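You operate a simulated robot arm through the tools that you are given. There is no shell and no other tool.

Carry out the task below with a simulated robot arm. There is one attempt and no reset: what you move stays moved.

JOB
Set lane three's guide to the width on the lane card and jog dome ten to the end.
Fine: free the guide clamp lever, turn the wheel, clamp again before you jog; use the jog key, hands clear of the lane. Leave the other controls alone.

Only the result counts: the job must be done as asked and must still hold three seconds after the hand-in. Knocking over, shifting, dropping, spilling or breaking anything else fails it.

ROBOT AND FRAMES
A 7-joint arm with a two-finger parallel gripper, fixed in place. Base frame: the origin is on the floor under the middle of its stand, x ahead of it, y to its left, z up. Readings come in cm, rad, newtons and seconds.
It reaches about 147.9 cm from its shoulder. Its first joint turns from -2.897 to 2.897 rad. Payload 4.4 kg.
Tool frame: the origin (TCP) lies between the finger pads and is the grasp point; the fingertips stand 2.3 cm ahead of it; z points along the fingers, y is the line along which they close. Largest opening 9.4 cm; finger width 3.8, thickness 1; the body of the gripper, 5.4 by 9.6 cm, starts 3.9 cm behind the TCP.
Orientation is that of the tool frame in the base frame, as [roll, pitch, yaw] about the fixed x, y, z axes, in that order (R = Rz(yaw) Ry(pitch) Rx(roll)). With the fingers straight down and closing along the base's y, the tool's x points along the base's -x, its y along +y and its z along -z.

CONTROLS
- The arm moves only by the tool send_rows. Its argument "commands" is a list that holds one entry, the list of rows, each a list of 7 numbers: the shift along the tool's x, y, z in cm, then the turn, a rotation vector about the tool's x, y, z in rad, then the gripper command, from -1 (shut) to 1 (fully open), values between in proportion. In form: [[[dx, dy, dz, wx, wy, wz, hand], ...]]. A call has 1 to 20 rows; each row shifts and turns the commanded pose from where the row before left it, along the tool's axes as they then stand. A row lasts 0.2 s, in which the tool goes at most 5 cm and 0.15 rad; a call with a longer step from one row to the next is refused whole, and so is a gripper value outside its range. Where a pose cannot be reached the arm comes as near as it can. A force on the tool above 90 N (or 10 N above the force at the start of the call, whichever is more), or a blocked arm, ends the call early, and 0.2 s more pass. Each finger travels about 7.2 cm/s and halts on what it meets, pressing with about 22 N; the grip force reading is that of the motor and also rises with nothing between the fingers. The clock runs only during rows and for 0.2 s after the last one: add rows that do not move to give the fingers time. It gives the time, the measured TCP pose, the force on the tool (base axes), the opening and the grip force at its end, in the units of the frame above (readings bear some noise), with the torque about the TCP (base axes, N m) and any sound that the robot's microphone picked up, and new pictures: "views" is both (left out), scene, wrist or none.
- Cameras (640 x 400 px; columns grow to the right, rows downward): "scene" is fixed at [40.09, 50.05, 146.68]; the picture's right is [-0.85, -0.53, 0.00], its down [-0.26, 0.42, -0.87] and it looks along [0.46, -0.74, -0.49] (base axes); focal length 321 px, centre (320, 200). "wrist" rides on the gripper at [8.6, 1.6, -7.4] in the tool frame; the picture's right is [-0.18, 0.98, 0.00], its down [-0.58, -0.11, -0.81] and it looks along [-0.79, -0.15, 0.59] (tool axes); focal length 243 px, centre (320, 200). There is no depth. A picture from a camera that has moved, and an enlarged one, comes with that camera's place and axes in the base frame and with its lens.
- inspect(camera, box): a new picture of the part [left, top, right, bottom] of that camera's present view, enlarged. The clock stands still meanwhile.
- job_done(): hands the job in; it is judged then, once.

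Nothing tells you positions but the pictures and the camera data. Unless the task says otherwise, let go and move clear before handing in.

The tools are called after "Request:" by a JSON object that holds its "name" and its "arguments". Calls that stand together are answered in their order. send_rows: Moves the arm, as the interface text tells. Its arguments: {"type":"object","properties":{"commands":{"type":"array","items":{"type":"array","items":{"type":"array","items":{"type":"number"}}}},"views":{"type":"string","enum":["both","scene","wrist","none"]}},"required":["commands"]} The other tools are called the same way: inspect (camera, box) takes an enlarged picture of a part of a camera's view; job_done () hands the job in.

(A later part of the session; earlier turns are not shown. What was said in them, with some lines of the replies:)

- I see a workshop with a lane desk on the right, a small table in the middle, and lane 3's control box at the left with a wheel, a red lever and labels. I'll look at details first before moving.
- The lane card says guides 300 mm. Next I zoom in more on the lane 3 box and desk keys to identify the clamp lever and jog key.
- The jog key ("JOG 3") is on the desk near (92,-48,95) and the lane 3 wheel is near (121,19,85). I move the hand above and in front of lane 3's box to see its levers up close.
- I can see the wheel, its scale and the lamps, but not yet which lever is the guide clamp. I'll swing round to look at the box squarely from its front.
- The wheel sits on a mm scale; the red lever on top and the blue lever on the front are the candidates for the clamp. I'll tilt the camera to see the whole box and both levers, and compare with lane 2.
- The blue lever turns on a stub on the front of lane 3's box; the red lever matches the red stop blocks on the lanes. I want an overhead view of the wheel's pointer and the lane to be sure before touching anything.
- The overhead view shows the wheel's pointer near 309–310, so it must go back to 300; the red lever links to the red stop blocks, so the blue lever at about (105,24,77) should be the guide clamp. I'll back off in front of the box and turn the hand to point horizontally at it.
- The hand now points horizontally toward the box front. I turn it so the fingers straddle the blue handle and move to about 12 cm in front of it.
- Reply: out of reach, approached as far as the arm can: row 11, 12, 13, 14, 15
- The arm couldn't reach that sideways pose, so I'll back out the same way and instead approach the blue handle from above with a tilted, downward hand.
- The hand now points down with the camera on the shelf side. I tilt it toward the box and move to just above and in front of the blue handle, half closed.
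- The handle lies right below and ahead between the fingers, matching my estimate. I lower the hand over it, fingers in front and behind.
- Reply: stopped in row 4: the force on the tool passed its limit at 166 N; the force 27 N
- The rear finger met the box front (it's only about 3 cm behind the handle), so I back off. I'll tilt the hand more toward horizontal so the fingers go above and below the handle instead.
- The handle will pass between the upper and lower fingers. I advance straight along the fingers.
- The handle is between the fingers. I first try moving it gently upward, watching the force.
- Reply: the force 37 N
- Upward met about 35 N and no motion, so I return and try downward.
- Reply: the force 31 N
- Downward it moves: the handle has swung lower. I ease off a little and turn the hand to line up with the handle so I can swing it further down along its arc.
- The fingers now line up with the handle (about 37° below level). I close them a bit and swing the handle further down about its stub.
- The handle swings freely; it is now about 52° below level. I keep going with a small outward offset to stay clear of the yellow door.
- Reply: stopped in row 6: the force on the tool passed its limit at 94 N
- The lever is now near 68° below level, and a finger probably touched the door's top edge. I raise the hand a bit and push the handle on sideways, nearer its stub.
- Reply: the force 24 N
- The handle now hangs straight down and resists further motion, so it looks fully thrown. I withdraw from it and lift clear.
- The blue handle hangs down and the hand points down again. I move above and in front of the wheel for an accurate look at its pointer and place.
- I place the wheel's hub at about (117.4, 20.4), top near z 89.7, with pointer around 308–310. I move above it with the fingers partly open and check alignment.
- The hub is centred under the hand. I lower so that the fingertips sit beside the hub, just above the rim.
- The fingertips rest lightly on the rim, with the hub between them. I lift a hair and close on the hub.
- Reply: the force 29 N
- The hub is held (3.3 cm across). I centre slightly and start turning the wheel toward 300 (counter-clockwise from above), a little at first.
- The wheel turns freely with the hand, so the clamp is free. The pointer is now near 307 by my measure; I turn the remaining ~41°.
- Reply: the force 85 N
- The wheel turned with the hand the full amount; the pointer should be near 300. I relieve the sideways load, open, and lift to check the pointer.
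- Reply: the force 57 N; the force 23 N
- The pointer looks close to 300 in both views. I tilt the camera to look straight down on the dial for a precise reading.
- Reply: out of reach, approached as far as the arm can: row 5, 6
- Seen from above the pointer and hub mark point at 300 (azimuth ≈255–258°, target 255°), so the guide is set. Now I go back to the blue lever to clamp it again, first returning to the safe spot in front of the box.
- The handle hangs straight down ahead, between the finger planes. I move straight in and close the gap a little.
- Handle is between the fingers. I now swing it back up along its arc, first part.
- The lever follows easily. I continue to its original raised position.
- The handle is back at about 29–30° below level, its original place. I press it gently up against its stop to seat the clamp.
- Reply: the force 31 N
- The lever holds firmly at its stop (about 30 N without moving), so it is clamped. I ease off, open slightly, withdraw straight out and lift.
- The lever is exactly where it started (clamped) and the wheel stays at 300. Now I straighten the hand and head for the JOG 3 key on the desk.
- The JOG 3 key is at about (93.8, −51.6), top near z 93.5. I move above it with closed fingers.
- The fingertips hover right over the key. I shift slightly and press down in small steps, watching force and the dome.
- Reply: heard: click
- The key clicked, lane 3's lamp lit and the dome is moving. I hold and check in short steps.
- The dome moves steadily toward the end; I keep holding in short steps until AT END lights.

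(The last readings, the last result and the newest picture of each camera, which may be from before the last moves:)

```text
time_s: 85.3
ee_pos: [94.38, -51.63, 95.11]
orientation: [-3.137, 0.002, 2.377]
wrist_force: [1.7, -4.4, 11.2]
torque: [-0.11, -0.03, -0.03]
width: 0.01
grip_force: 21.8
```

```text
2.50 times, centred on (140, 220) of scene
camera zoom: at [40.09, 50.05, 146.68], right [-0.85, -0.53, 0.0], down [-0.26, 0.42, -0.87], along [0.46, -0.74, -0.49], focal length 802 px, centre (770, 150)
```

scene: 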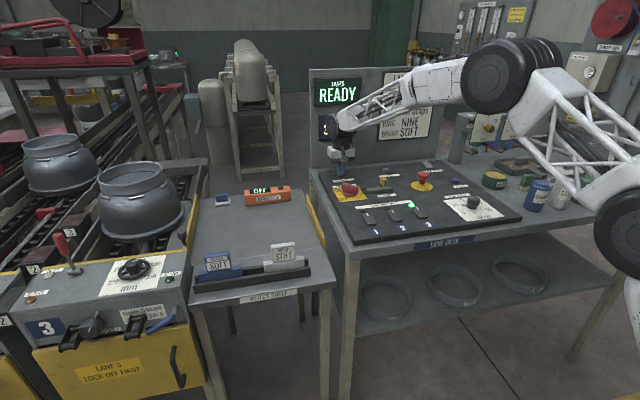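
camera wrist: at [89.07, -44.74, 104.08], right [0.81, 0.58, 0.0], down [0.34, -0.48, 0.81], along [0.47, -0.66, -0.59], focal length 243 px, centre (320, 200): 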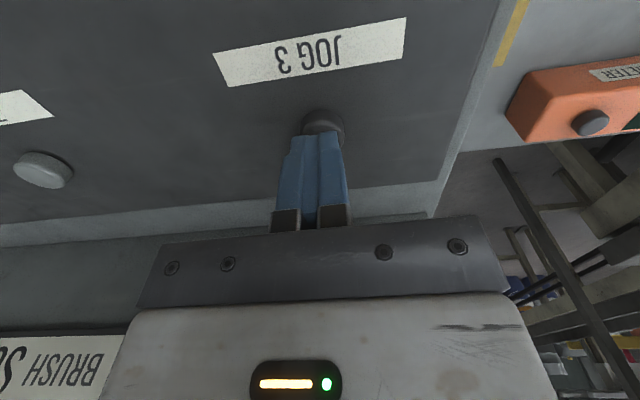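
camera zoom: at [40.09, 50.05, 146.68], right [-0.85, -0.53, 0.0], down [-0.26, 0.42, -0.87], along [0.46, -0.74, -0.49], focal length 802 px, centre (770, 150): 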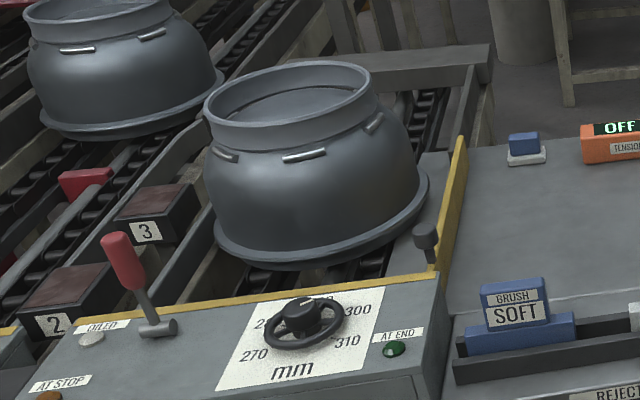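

Request:
{"name": "send_rows", "arguments": {"commands": [[[0, 0, 0, 0, 0, 0, -1]]], "views": "none"}}

Request:
{"name": "inspect", "arguments": {"camera": "scene", "box": [60, 140, 220, 300]}}

```text
time_s: 85.8
ee_pos: [94.34, -51.61, 95.1]
orientation: [-3.14, 0.002, 2.377]
wrist_force: [0.8, -2.5, 12.1]
torque: [-0.11, -0.04, 0.0]
width: 0.01
grip_force: 21.8
```

```text
2.50 times, centred on (140, 220) of scene
camera zoom: at [40.09, 50.05, 146.68], right [-0.85, -0.53, 0.0], down [-0.26, 0.42, -0.87], along [0.46, -0.74, -0.49], focal length 802 px, centre (770, 150)
```

zoom: 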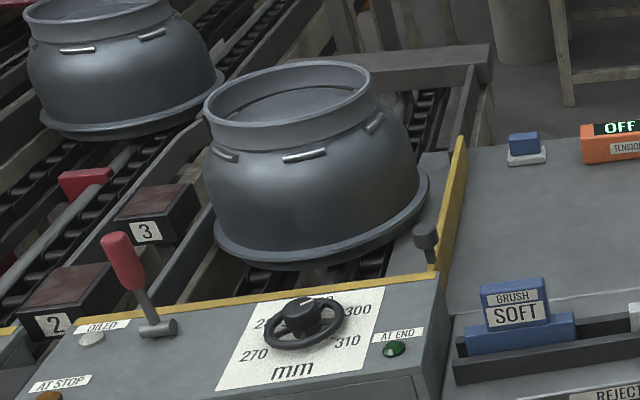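

Request:
{"name": "inspect", "arguments": {"camera": "scene", "box": [145, 255, 195, 295]}}

Request:
{"name": "inspect", "arguments": {"camera": "scene", "box": [305, 70, 465, 240]}}

Request:
{"name": "inspect", "arguments": {"camera": "scene", "box": [20, 270, 200, 400]}}

```text
10.00 times, centred on (170, 275) of scene
camera zoom: at [40.09, 50.05, 146.68], right [-0.85, -0.53, 0.0], down [-0.26, 0.42, -0.87], along [0.46, -0.74, -0.49], focal length 3210 px, centre (1820, -550)
```

zoom: 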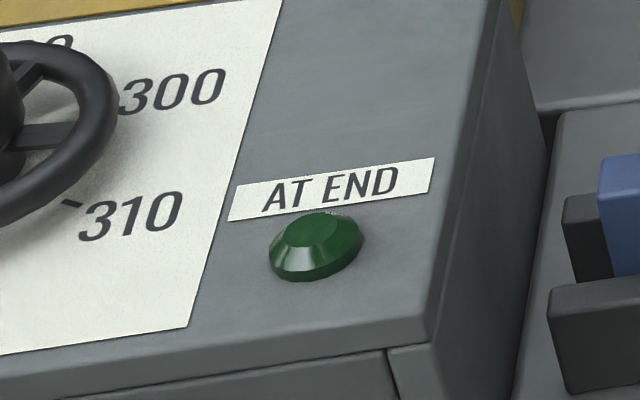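

```text
2.35 times, centred on (385, 155) of scene
camera zoom: at [40.09, 50.05, 146.68], right [-0.85, -0.53, 0.0], down [-0.26, 0.42, -0.87], along [0.46, -0.74, -0.49], focal length 755 px, centre (167, 306)
```

zoom: 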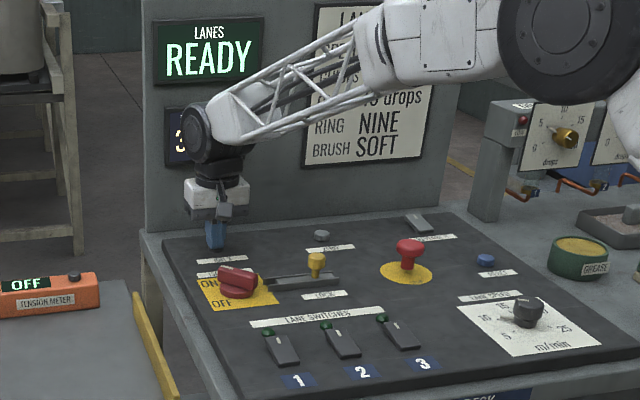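

```text
3.08 times, centred on (110, 335) of scene
camera zoom: at [40.09, 50.05, 146.68], right [-0.85, -0.53, 0.0], down [-0.26, 0.42, -0.87], along [0.46, -0.74, -0.49], focal length 988 px, centre (966, -215)
```

zoom: 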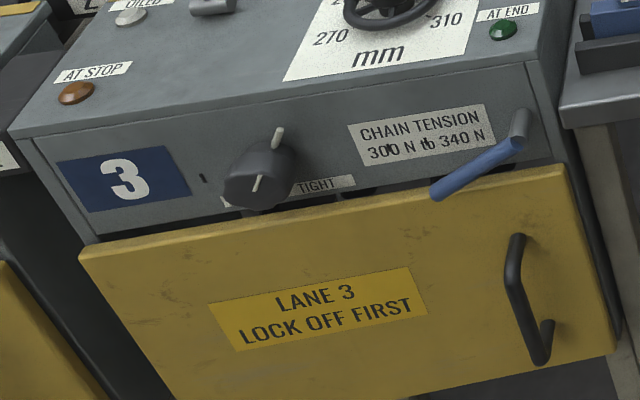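

The jog stopped by itself after one burst (lane lamp off, dome about 12 cm further, AT END not lit). I release the key and press again.

Request:
{"name": "send_rows", "arguments": {"commands": [[[0, 0, -0.6, 0, 0, 0, -1], [0, 0, -0.6, 0, 0, 0, -1], [0, 0, 0, 0, 0, 0, -1]]], "views": "none"}}

Request:
{"name": "inspect", "arguments": {"camera": "scene", "box": [60, 140, 220, 300]}}

Request:
{"name": "inspect", "arguments": {"camera": "wrist", "box": [220, 90, 420, 240]}}

```text
time_s: 86.5
ee_pos: [94.4, -51.55, 96.34]
orientation: [-3.14, 0.004, 2.378]
wrist_force: [0.0, -0.5, -1.0]
torque: [0.0, 0.02, -0.03]
width: 0.02
grip_force: 22.2
```

```text
2.50 times, centred on (140, 220) of scene
camera zoom: at [40.09, 50.05, 146.68], right [-0.85, -0.53, 0.0], down [-0.26, 0.42, -0.87], along [0.46, -0.74, -0.49], focal length 802 px, centre (770, 150)
```

zoom: 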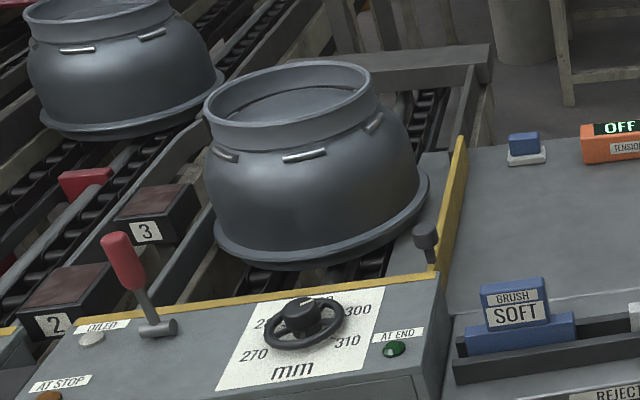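

```text
2.67 times, centred on (320, 165) of wrist
camera zoom: at [89.26, -44.46, 103.69], right [0.81, 0.58, 0.0], down [0.34, -0.48, 0.81], along [0.47, -0.66, -0.59], focal length 647 px, centre (320, 293)
```

zoom: 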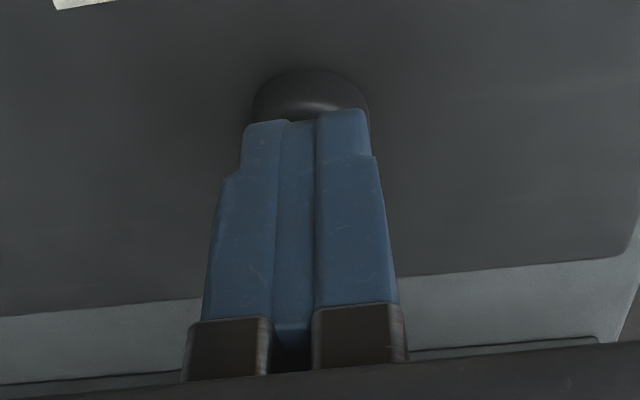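

Request:
{"name": "send_rows", "arguments": {"commands": [[[0, 0, 0.7, 0, 0, 0, -1], [0, 0, 0.5, 0, 0, 0, -1], [0, 0, 0.1, 0, 0, 0, -1]]], "views": "scene"}}

Request:
{"name": "inspect", "arguments": {"camera": "scene", "box": [60, 140, 220, 300]}}

```text
time_s: 87.3
ee_pos: [94.54, -51.62, 95.14]
orientation: [-3.14, 0.004, 2.38]
wrist_force: [-0.5, 3.3, 12.2]
torque: [0.04, 0.01, -0.03]
width: 0.02
grip_force: 22.5
heard: click
```

scene: 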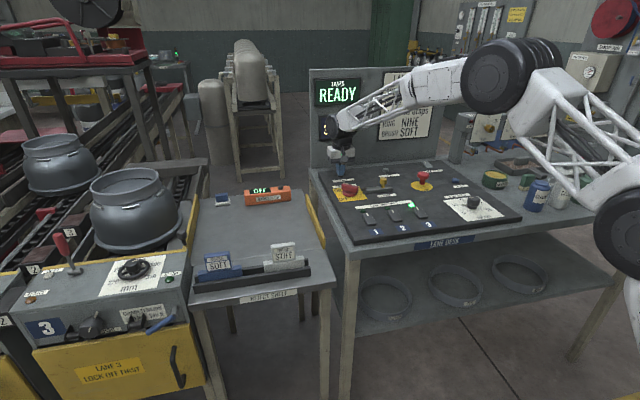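

```text
2.50 times, centred on (140, 220) of scene
camera zoom: at [40.09, 50.05, 146.68], right [-0.85, -0.53, 0.0], down [-0.26, 0.42, -0.87], along [0.46, -0.74, -0.49], focal length 802 px, centre (770, 150)
```

zoom: 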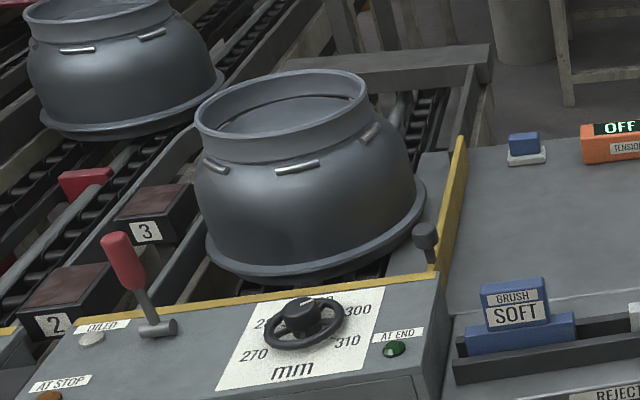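

Request:
{"name": "send_rows", "arguments": {"commands": [[[0, 0, 0, 0, 0, 0, -1]]], "views": "none"}}

Request:
{"name": "inspect", "arguments": {"camera": "scene", "box": [60, 140, 220, 300]}}

```text
time_s: 87.8
ee_pos: [94.43, -51.6, 95.01]
orientation: [-3.141, 0.005, 2.379]
wrist_force: [3.4, 3.7, 14.1]
torque: [0.03, -0.07, 0.01]
width: 0.0
grip_force: 21.8
```

```text
2.50 times, centred on (140, 220) of scene
camera zoom: at [40.09, 50.05, 146.68], right [-0.85, -0.53, 0.0], down [-0.26, 0.42, -0.87], along [0.46, -0.74, -0.49], focal length 802 px, centre (770, 150)
```

zoom: 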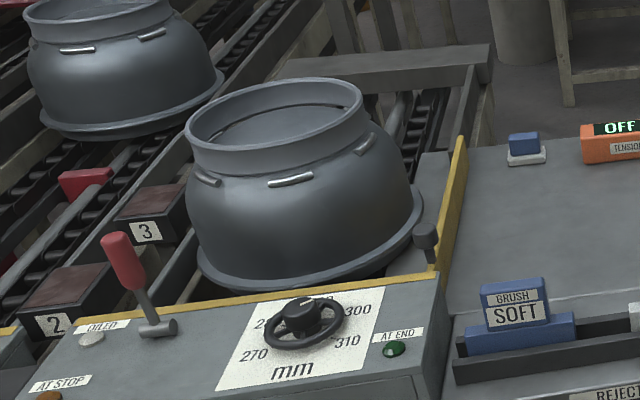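

Request:
{"name": "send_rows", "arguments": {"commands": [[[0, 0, 0, 0, 0, 0, -1], [0, 0, 0, 0, 0, 0, -1]]], "views": "scene"}}

Request:
{"name": "inspect", "arguments": {"camera": "scene", "box": [60, 140, 220, 300]}}

```text
time_s: 88.3
ee_pos: [94.34, -51.58, 95.04]
orientation: [-3.14, 0.004, 2.377]
wrist_force: [5.7, 1.8, 15.2]
torque: [-0.02, -0.16, 0.01]
width: 0.0
grip_force: 22.1
```

scene: 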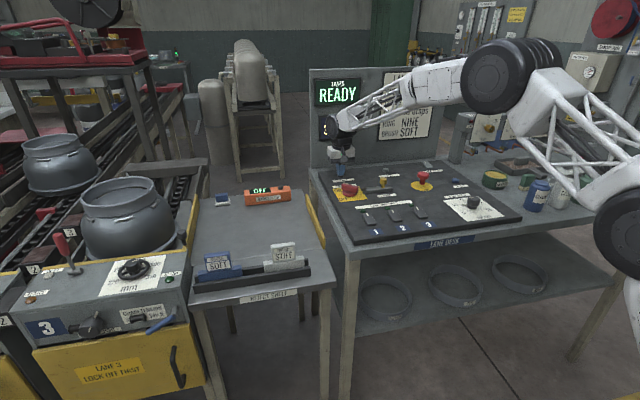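

```text
2.50 times, centred on (140, 220) of scene
camera zoom: at [40.09, 50.05, 146.68], right [-0.85, -0.53, 0.0], down [-0.26, 0.42, -0.87], along [0.46, -0.74, -0.49], focal length 802 px, centre (770, 150)
```

zoom: 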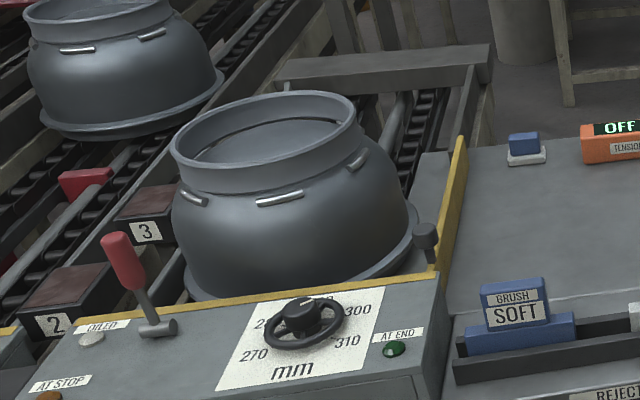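

Request:
{"name": "inspect", "arguments": {"camera": "scene", "box": [70, 170, 200, 290]}}

Request:
{"name": "inspect", "arguments": {"camera": "scene", "box": [320, 160, 460, 240]}}

```text
3.33 times, centred on (135, 230) of scene
camera zoom: at [40.09, 50.05, 146.68], right [-0.85, -0.53, 0.0], down [-0.26, 0.42, -0.87], along [0.46, -0.74, -0.49], focal length 1070 px, centre (937, 100)
```

zoom: 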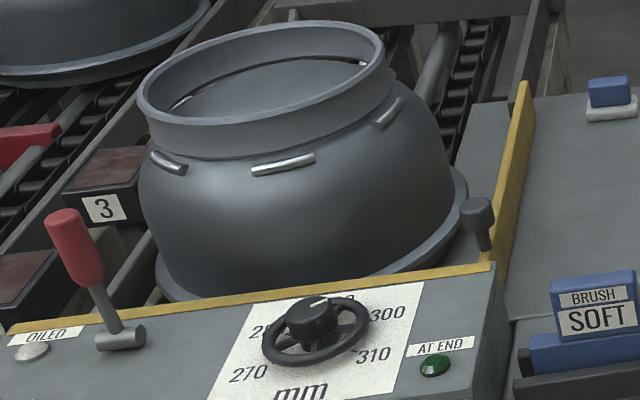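

```text
4.57 times, centred on (390, 200) of scene
camera zoom: at [40.09, 50.05, 146.68], right [-0.85, -0.53, 0.0], down [-0.26, 0.42, -0.87], along [0.46, -0.74, -0.49], focal length 1468 px, centre (0, 200)
```

zoom: 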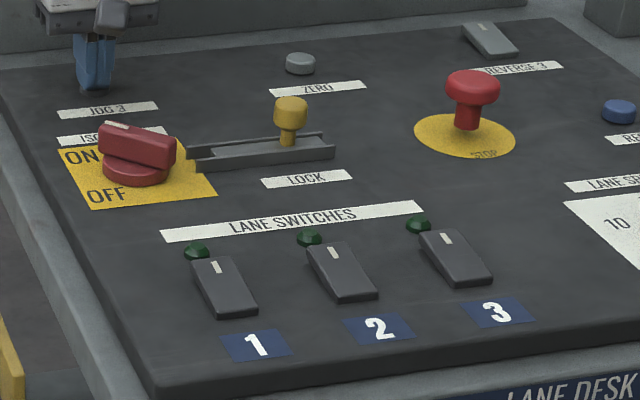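

The second burst ended just short; AT END is still dark. I release and press once more, watching the lamp closely.

Request:
{"name": "send_rows", "arguments": {"commands": [[[0, 0, -0.7, 0, 0, 0, -1], [0, 0, -0.7, 0, 0, 0, -1], [0, 0, 0, 0, 0, 0, -1], [0, 0, 0.7, 0, 0, 0, -1], [0, 0, 0.6, 0, 0, 0, -1]]], "views": "scene"}}

Request:
{"name": "inspect", "arguments": {"camera": "scene", "box": [70, 170, 200, 290]}}

```text
time_s: 89.5
ee_pos: [94.37, -51.6, 95.2]
orientation: [-3.141, 0.006, 2.377]
wrist_force: [-1.7, 0.2, 7.4]
torque: [-0.01, 0.06, -0.01]
width: 0.0
grip_force: 22.1
heard: click
```

scene: 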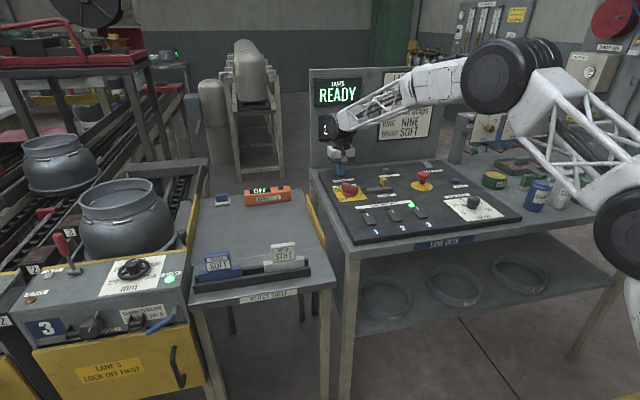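

```text
3.33 times, centred on (135, 230) of scene
camera zoom: at [40.09, 50.05, 146.68], right [-0.85, -0.53, 0.0], down [-0.26, 0.42, -0.87], along [0.46, -0.74, -0.49], focal length 1070 px, centre (937, 100)
```

zoom: 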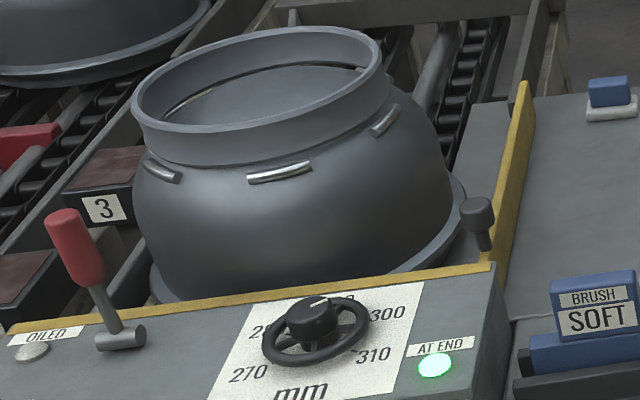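

AT END is lit, so I release the key straight away and lift clear.

Request:
{"name": "send_rows", "arguments": {"commands": [[[0, 0, -1.5, 0, 0, 0, -1], [0, 0, -3, 0, 0, 0, -1], [0, 0, -4, 0, 0, 0, -1]]], "views": "scene"}}

Request:
{"name": "inspect", "arguments": {"camera": "scene", "box": [70, 170, 200, 290]}}

Request:
{"name": "inspect", "arguments": {"camera": "scene", "box": [320, 70, 480, 240]}}

Request:
{"name": "inspect", "arguments": {"camera": "scene", "box": [20, 240, 220, 400]}}

```text
time_s: 90.3
ee_pos: [94.35, -51.66, 103.53]
orientation: [-3.139, 0.0, 2.377]
wrist_force: [0.3, -0.1, 0.3]
torque: [0.01, 0.06, 0.0]
width: 0.01
grip_force: 21.6
```

scene: 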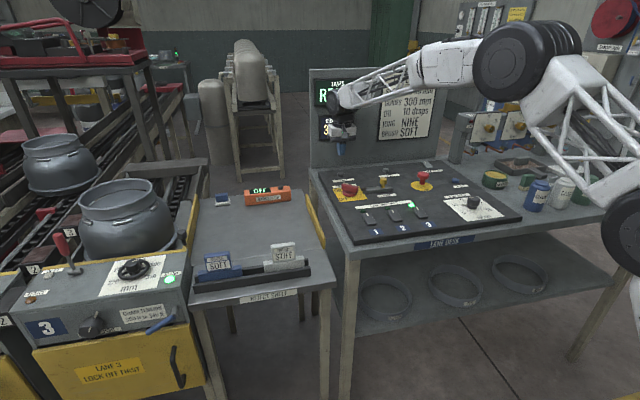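

```text
3.33 times, centred on (135, 230) of scene
camera zoom: at [40.09, 50.05, 146.68], right [-0.85, -0.53, 0.0], down [-0.26, 0.42, -0.87], along [0.46, -0.74, -0.49], focal length 1070 px, centre (937, 100)
```

zoom: 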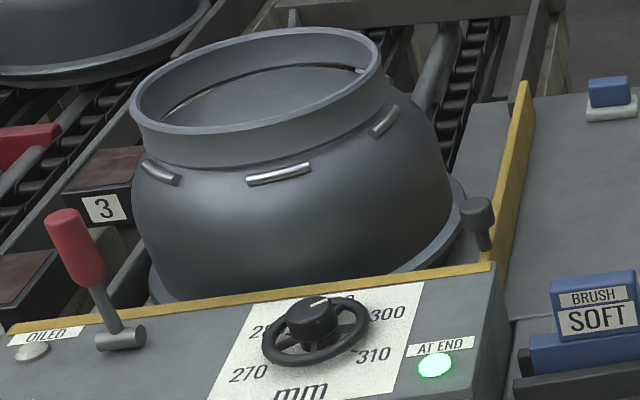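

```text
2.35 times, centred on (400, 155) of scene
camera zoom: at [40.09, 50.05, 146.68], right [-0.85, -0.53, 0.0], down [-0.26, 0.42, -0.87], along [0.46, -0.74, -0.49], focal length 755 px, centre (132, 306)
```

zoom: 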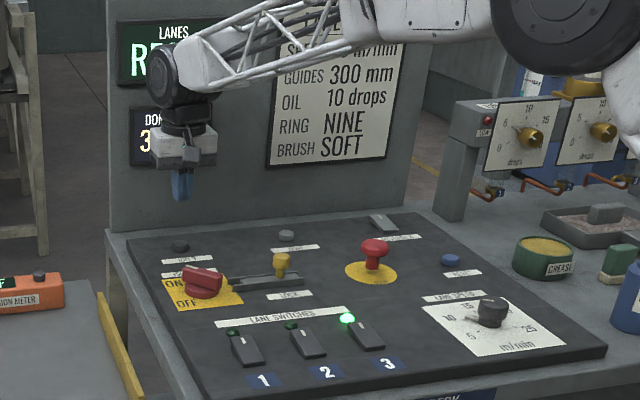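

```text
2.50 times, centred on (120, 320) of scene
camera zoom: at [40.09, 50.05, 146.68], right [-0.85, -0.53, 0.0], down [-0.26, 0.42, -0.87], along [0.46, -0.74, -0.49], focal length 802 px, centre (820, -100)
```

zoom: 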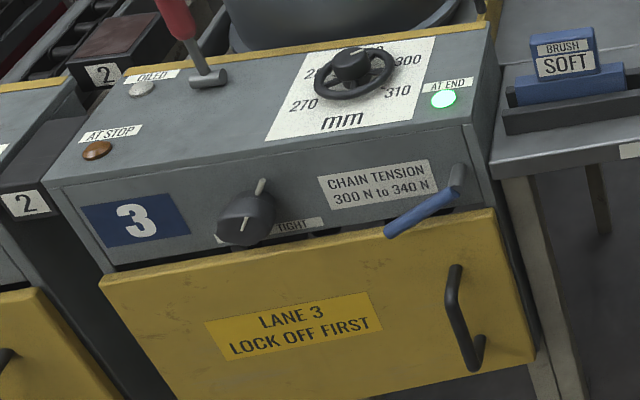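

AT END stays lit with the dome at the end. I move the hand up and away from the desk and let some time pass to check that everything holds.

Request:
{"name": "send_rows", "arguments": {"commands": [[[2, 0, -4, 0, 0, 0, -1], [3, 0, -3.5, 0, 0, 0, -1], [3, 0, -3, 0, 0, 0, -1], [3, 0, -3, 0, 0, 0, -1], [3, 0, -2, 0, 0, 0, 0], [3, 0, -1, 0, 0, 0, 0.5], [0, 0, 0, 0, 0, 0, 0.5], [0, 0, 0, 0, 0, 0, 0.5], [0, 0, 0, 0, 0, 0, 0.5], [0, 0, 0, 0, 0, 0, 0.5], [0, 0, 0, 0, 0, 0, 0.5], [0, 0, 0, 0, 0, 0, 0.5]]]}}

Request:
{"name": "inspect", "arguments": {"camera": "scene", "box": [20, 170, 220, 330]}}

Request:
{"name": "inspect", "arguments": {"camera": "scene", "box": [300, 70, 480, 240]}}

Request:
{"name": "inspect", "arguments": {"camera": "scene", "box": [105, 245, 165, 290]}}

```text
time_s: 93.0
ee_pos: [82.01, -39.72, 120.18]
orientation: [-3.14, 0.003, 2.377]
wrist_force: [-0.1, -0.7, 0.4]
torque: [-0.01, -0.02, -0.03]
width: 7.04
grip_force: 0.0
camera wrist: at [76.91, -32.62, 127.45], right [0.81, 0.58, 0.0], down [0.34, -0.48, 0.81], along [0.47, -0.66, -0.59], focal length 243 px, centre (320, 200)
```

scene: 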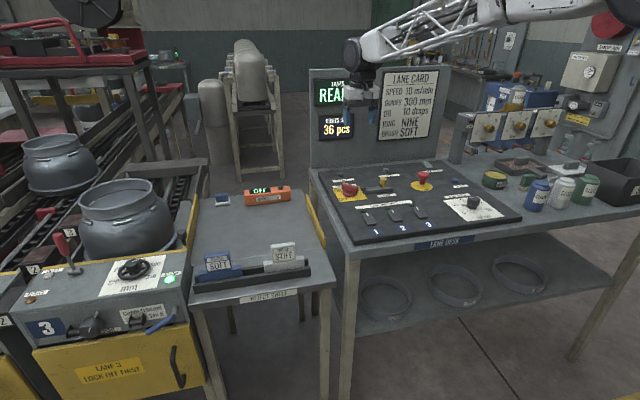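
wrist: 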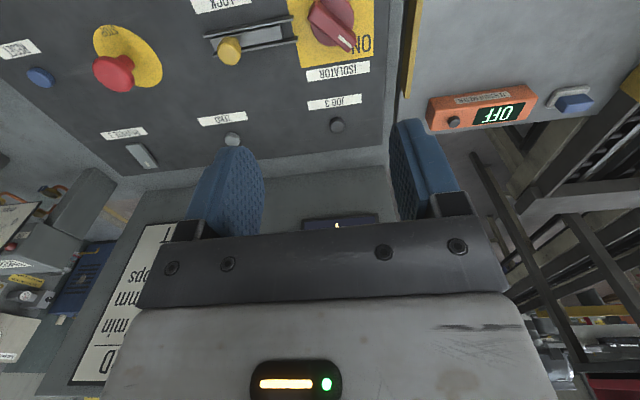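

```text
2.50 times, centred on (120, 250) of scene
camera zoom: at [40.09, 50.05, 146.68], right [-0.85, -0.53, 0.0], down [-0.26, 0.42, -0.87], along [0.46, -0.74, -0.49], focal length 802 px, centre (820, 75)
```

zoom: 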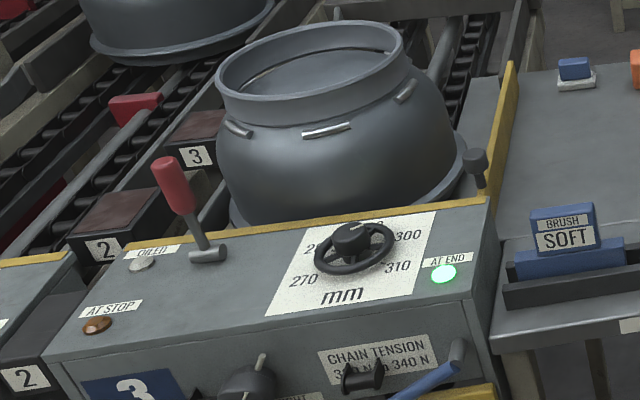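

```text
2.35 times, centred on (390, 155) of scene
camera zoom: at [40.09, 50.05, 146.68], right [-0.85, -0.53, 0.0], down [-0.26, 0.42, -0.87], along [0.46, -0.74, -0.49], focal length 755 px, centre (155, 306)
```

zoom: 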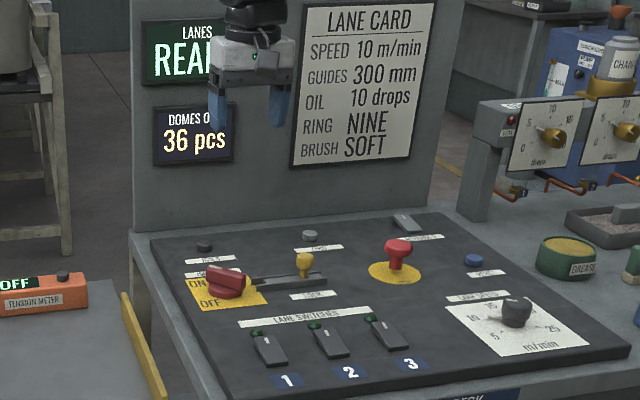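

```text
8.89 times, centred on (135, 268) of scene
camera zoom: at [40.09, 50.05, 146.68], right [-0.85, -0.53, 0.0], down [-0.26, 0.42, -0.87], along [0.46, -0.74, -0.49], focal length 2853 px, centre (1964, -400)
```

zoom: 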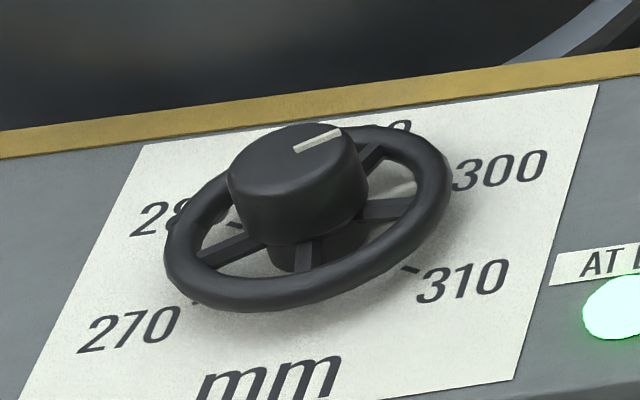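

The dome is at the end: AT END is lit, the lane has stopped, and the counter went from 35 to 36. The wheel still reads 300, the clamp lever is back in its clamped position, the hand is clear, and the other controls look unchanged, so I hand in.

Request:
{"name": "job_done", "arguments": {}}

```text
The job is handed in.
```

Lane three's guide is set to 300 mm, the width on the lane card, and dome ten is at the end of the lane. I handed the job in with AT END lit and the domes-out counter up from 35 to 36.

- **Guide:** I freed the clamp lever, turned the wheel from about 310 to 300, and checked the pointer from above. By my estimate it is within half a millimetre of 300.
- **Clamp lever:** No label marks the guide clamp, so I took the blue lever on the front of the box to be it. The wheel turned freely once that lever was thrown, but I did not test the wheel beforehand. The lever is back in its original position and took about 30 N at its stop without moving.
- **Jog:** The JOG 3 key runs the lane in short bursts, so it took three presses. I let go as soon as AT END lit, and the hand was over the desk, clear of the lane, throughout.
- **Contacts:** While reaching for the lever, a finger pressed hard against the box front (166 N) and probably the top edge of the yellow door (94 N). I saw no shift or damage.

I did not touch the other controls, and the hand is clear of the desk and the lane.
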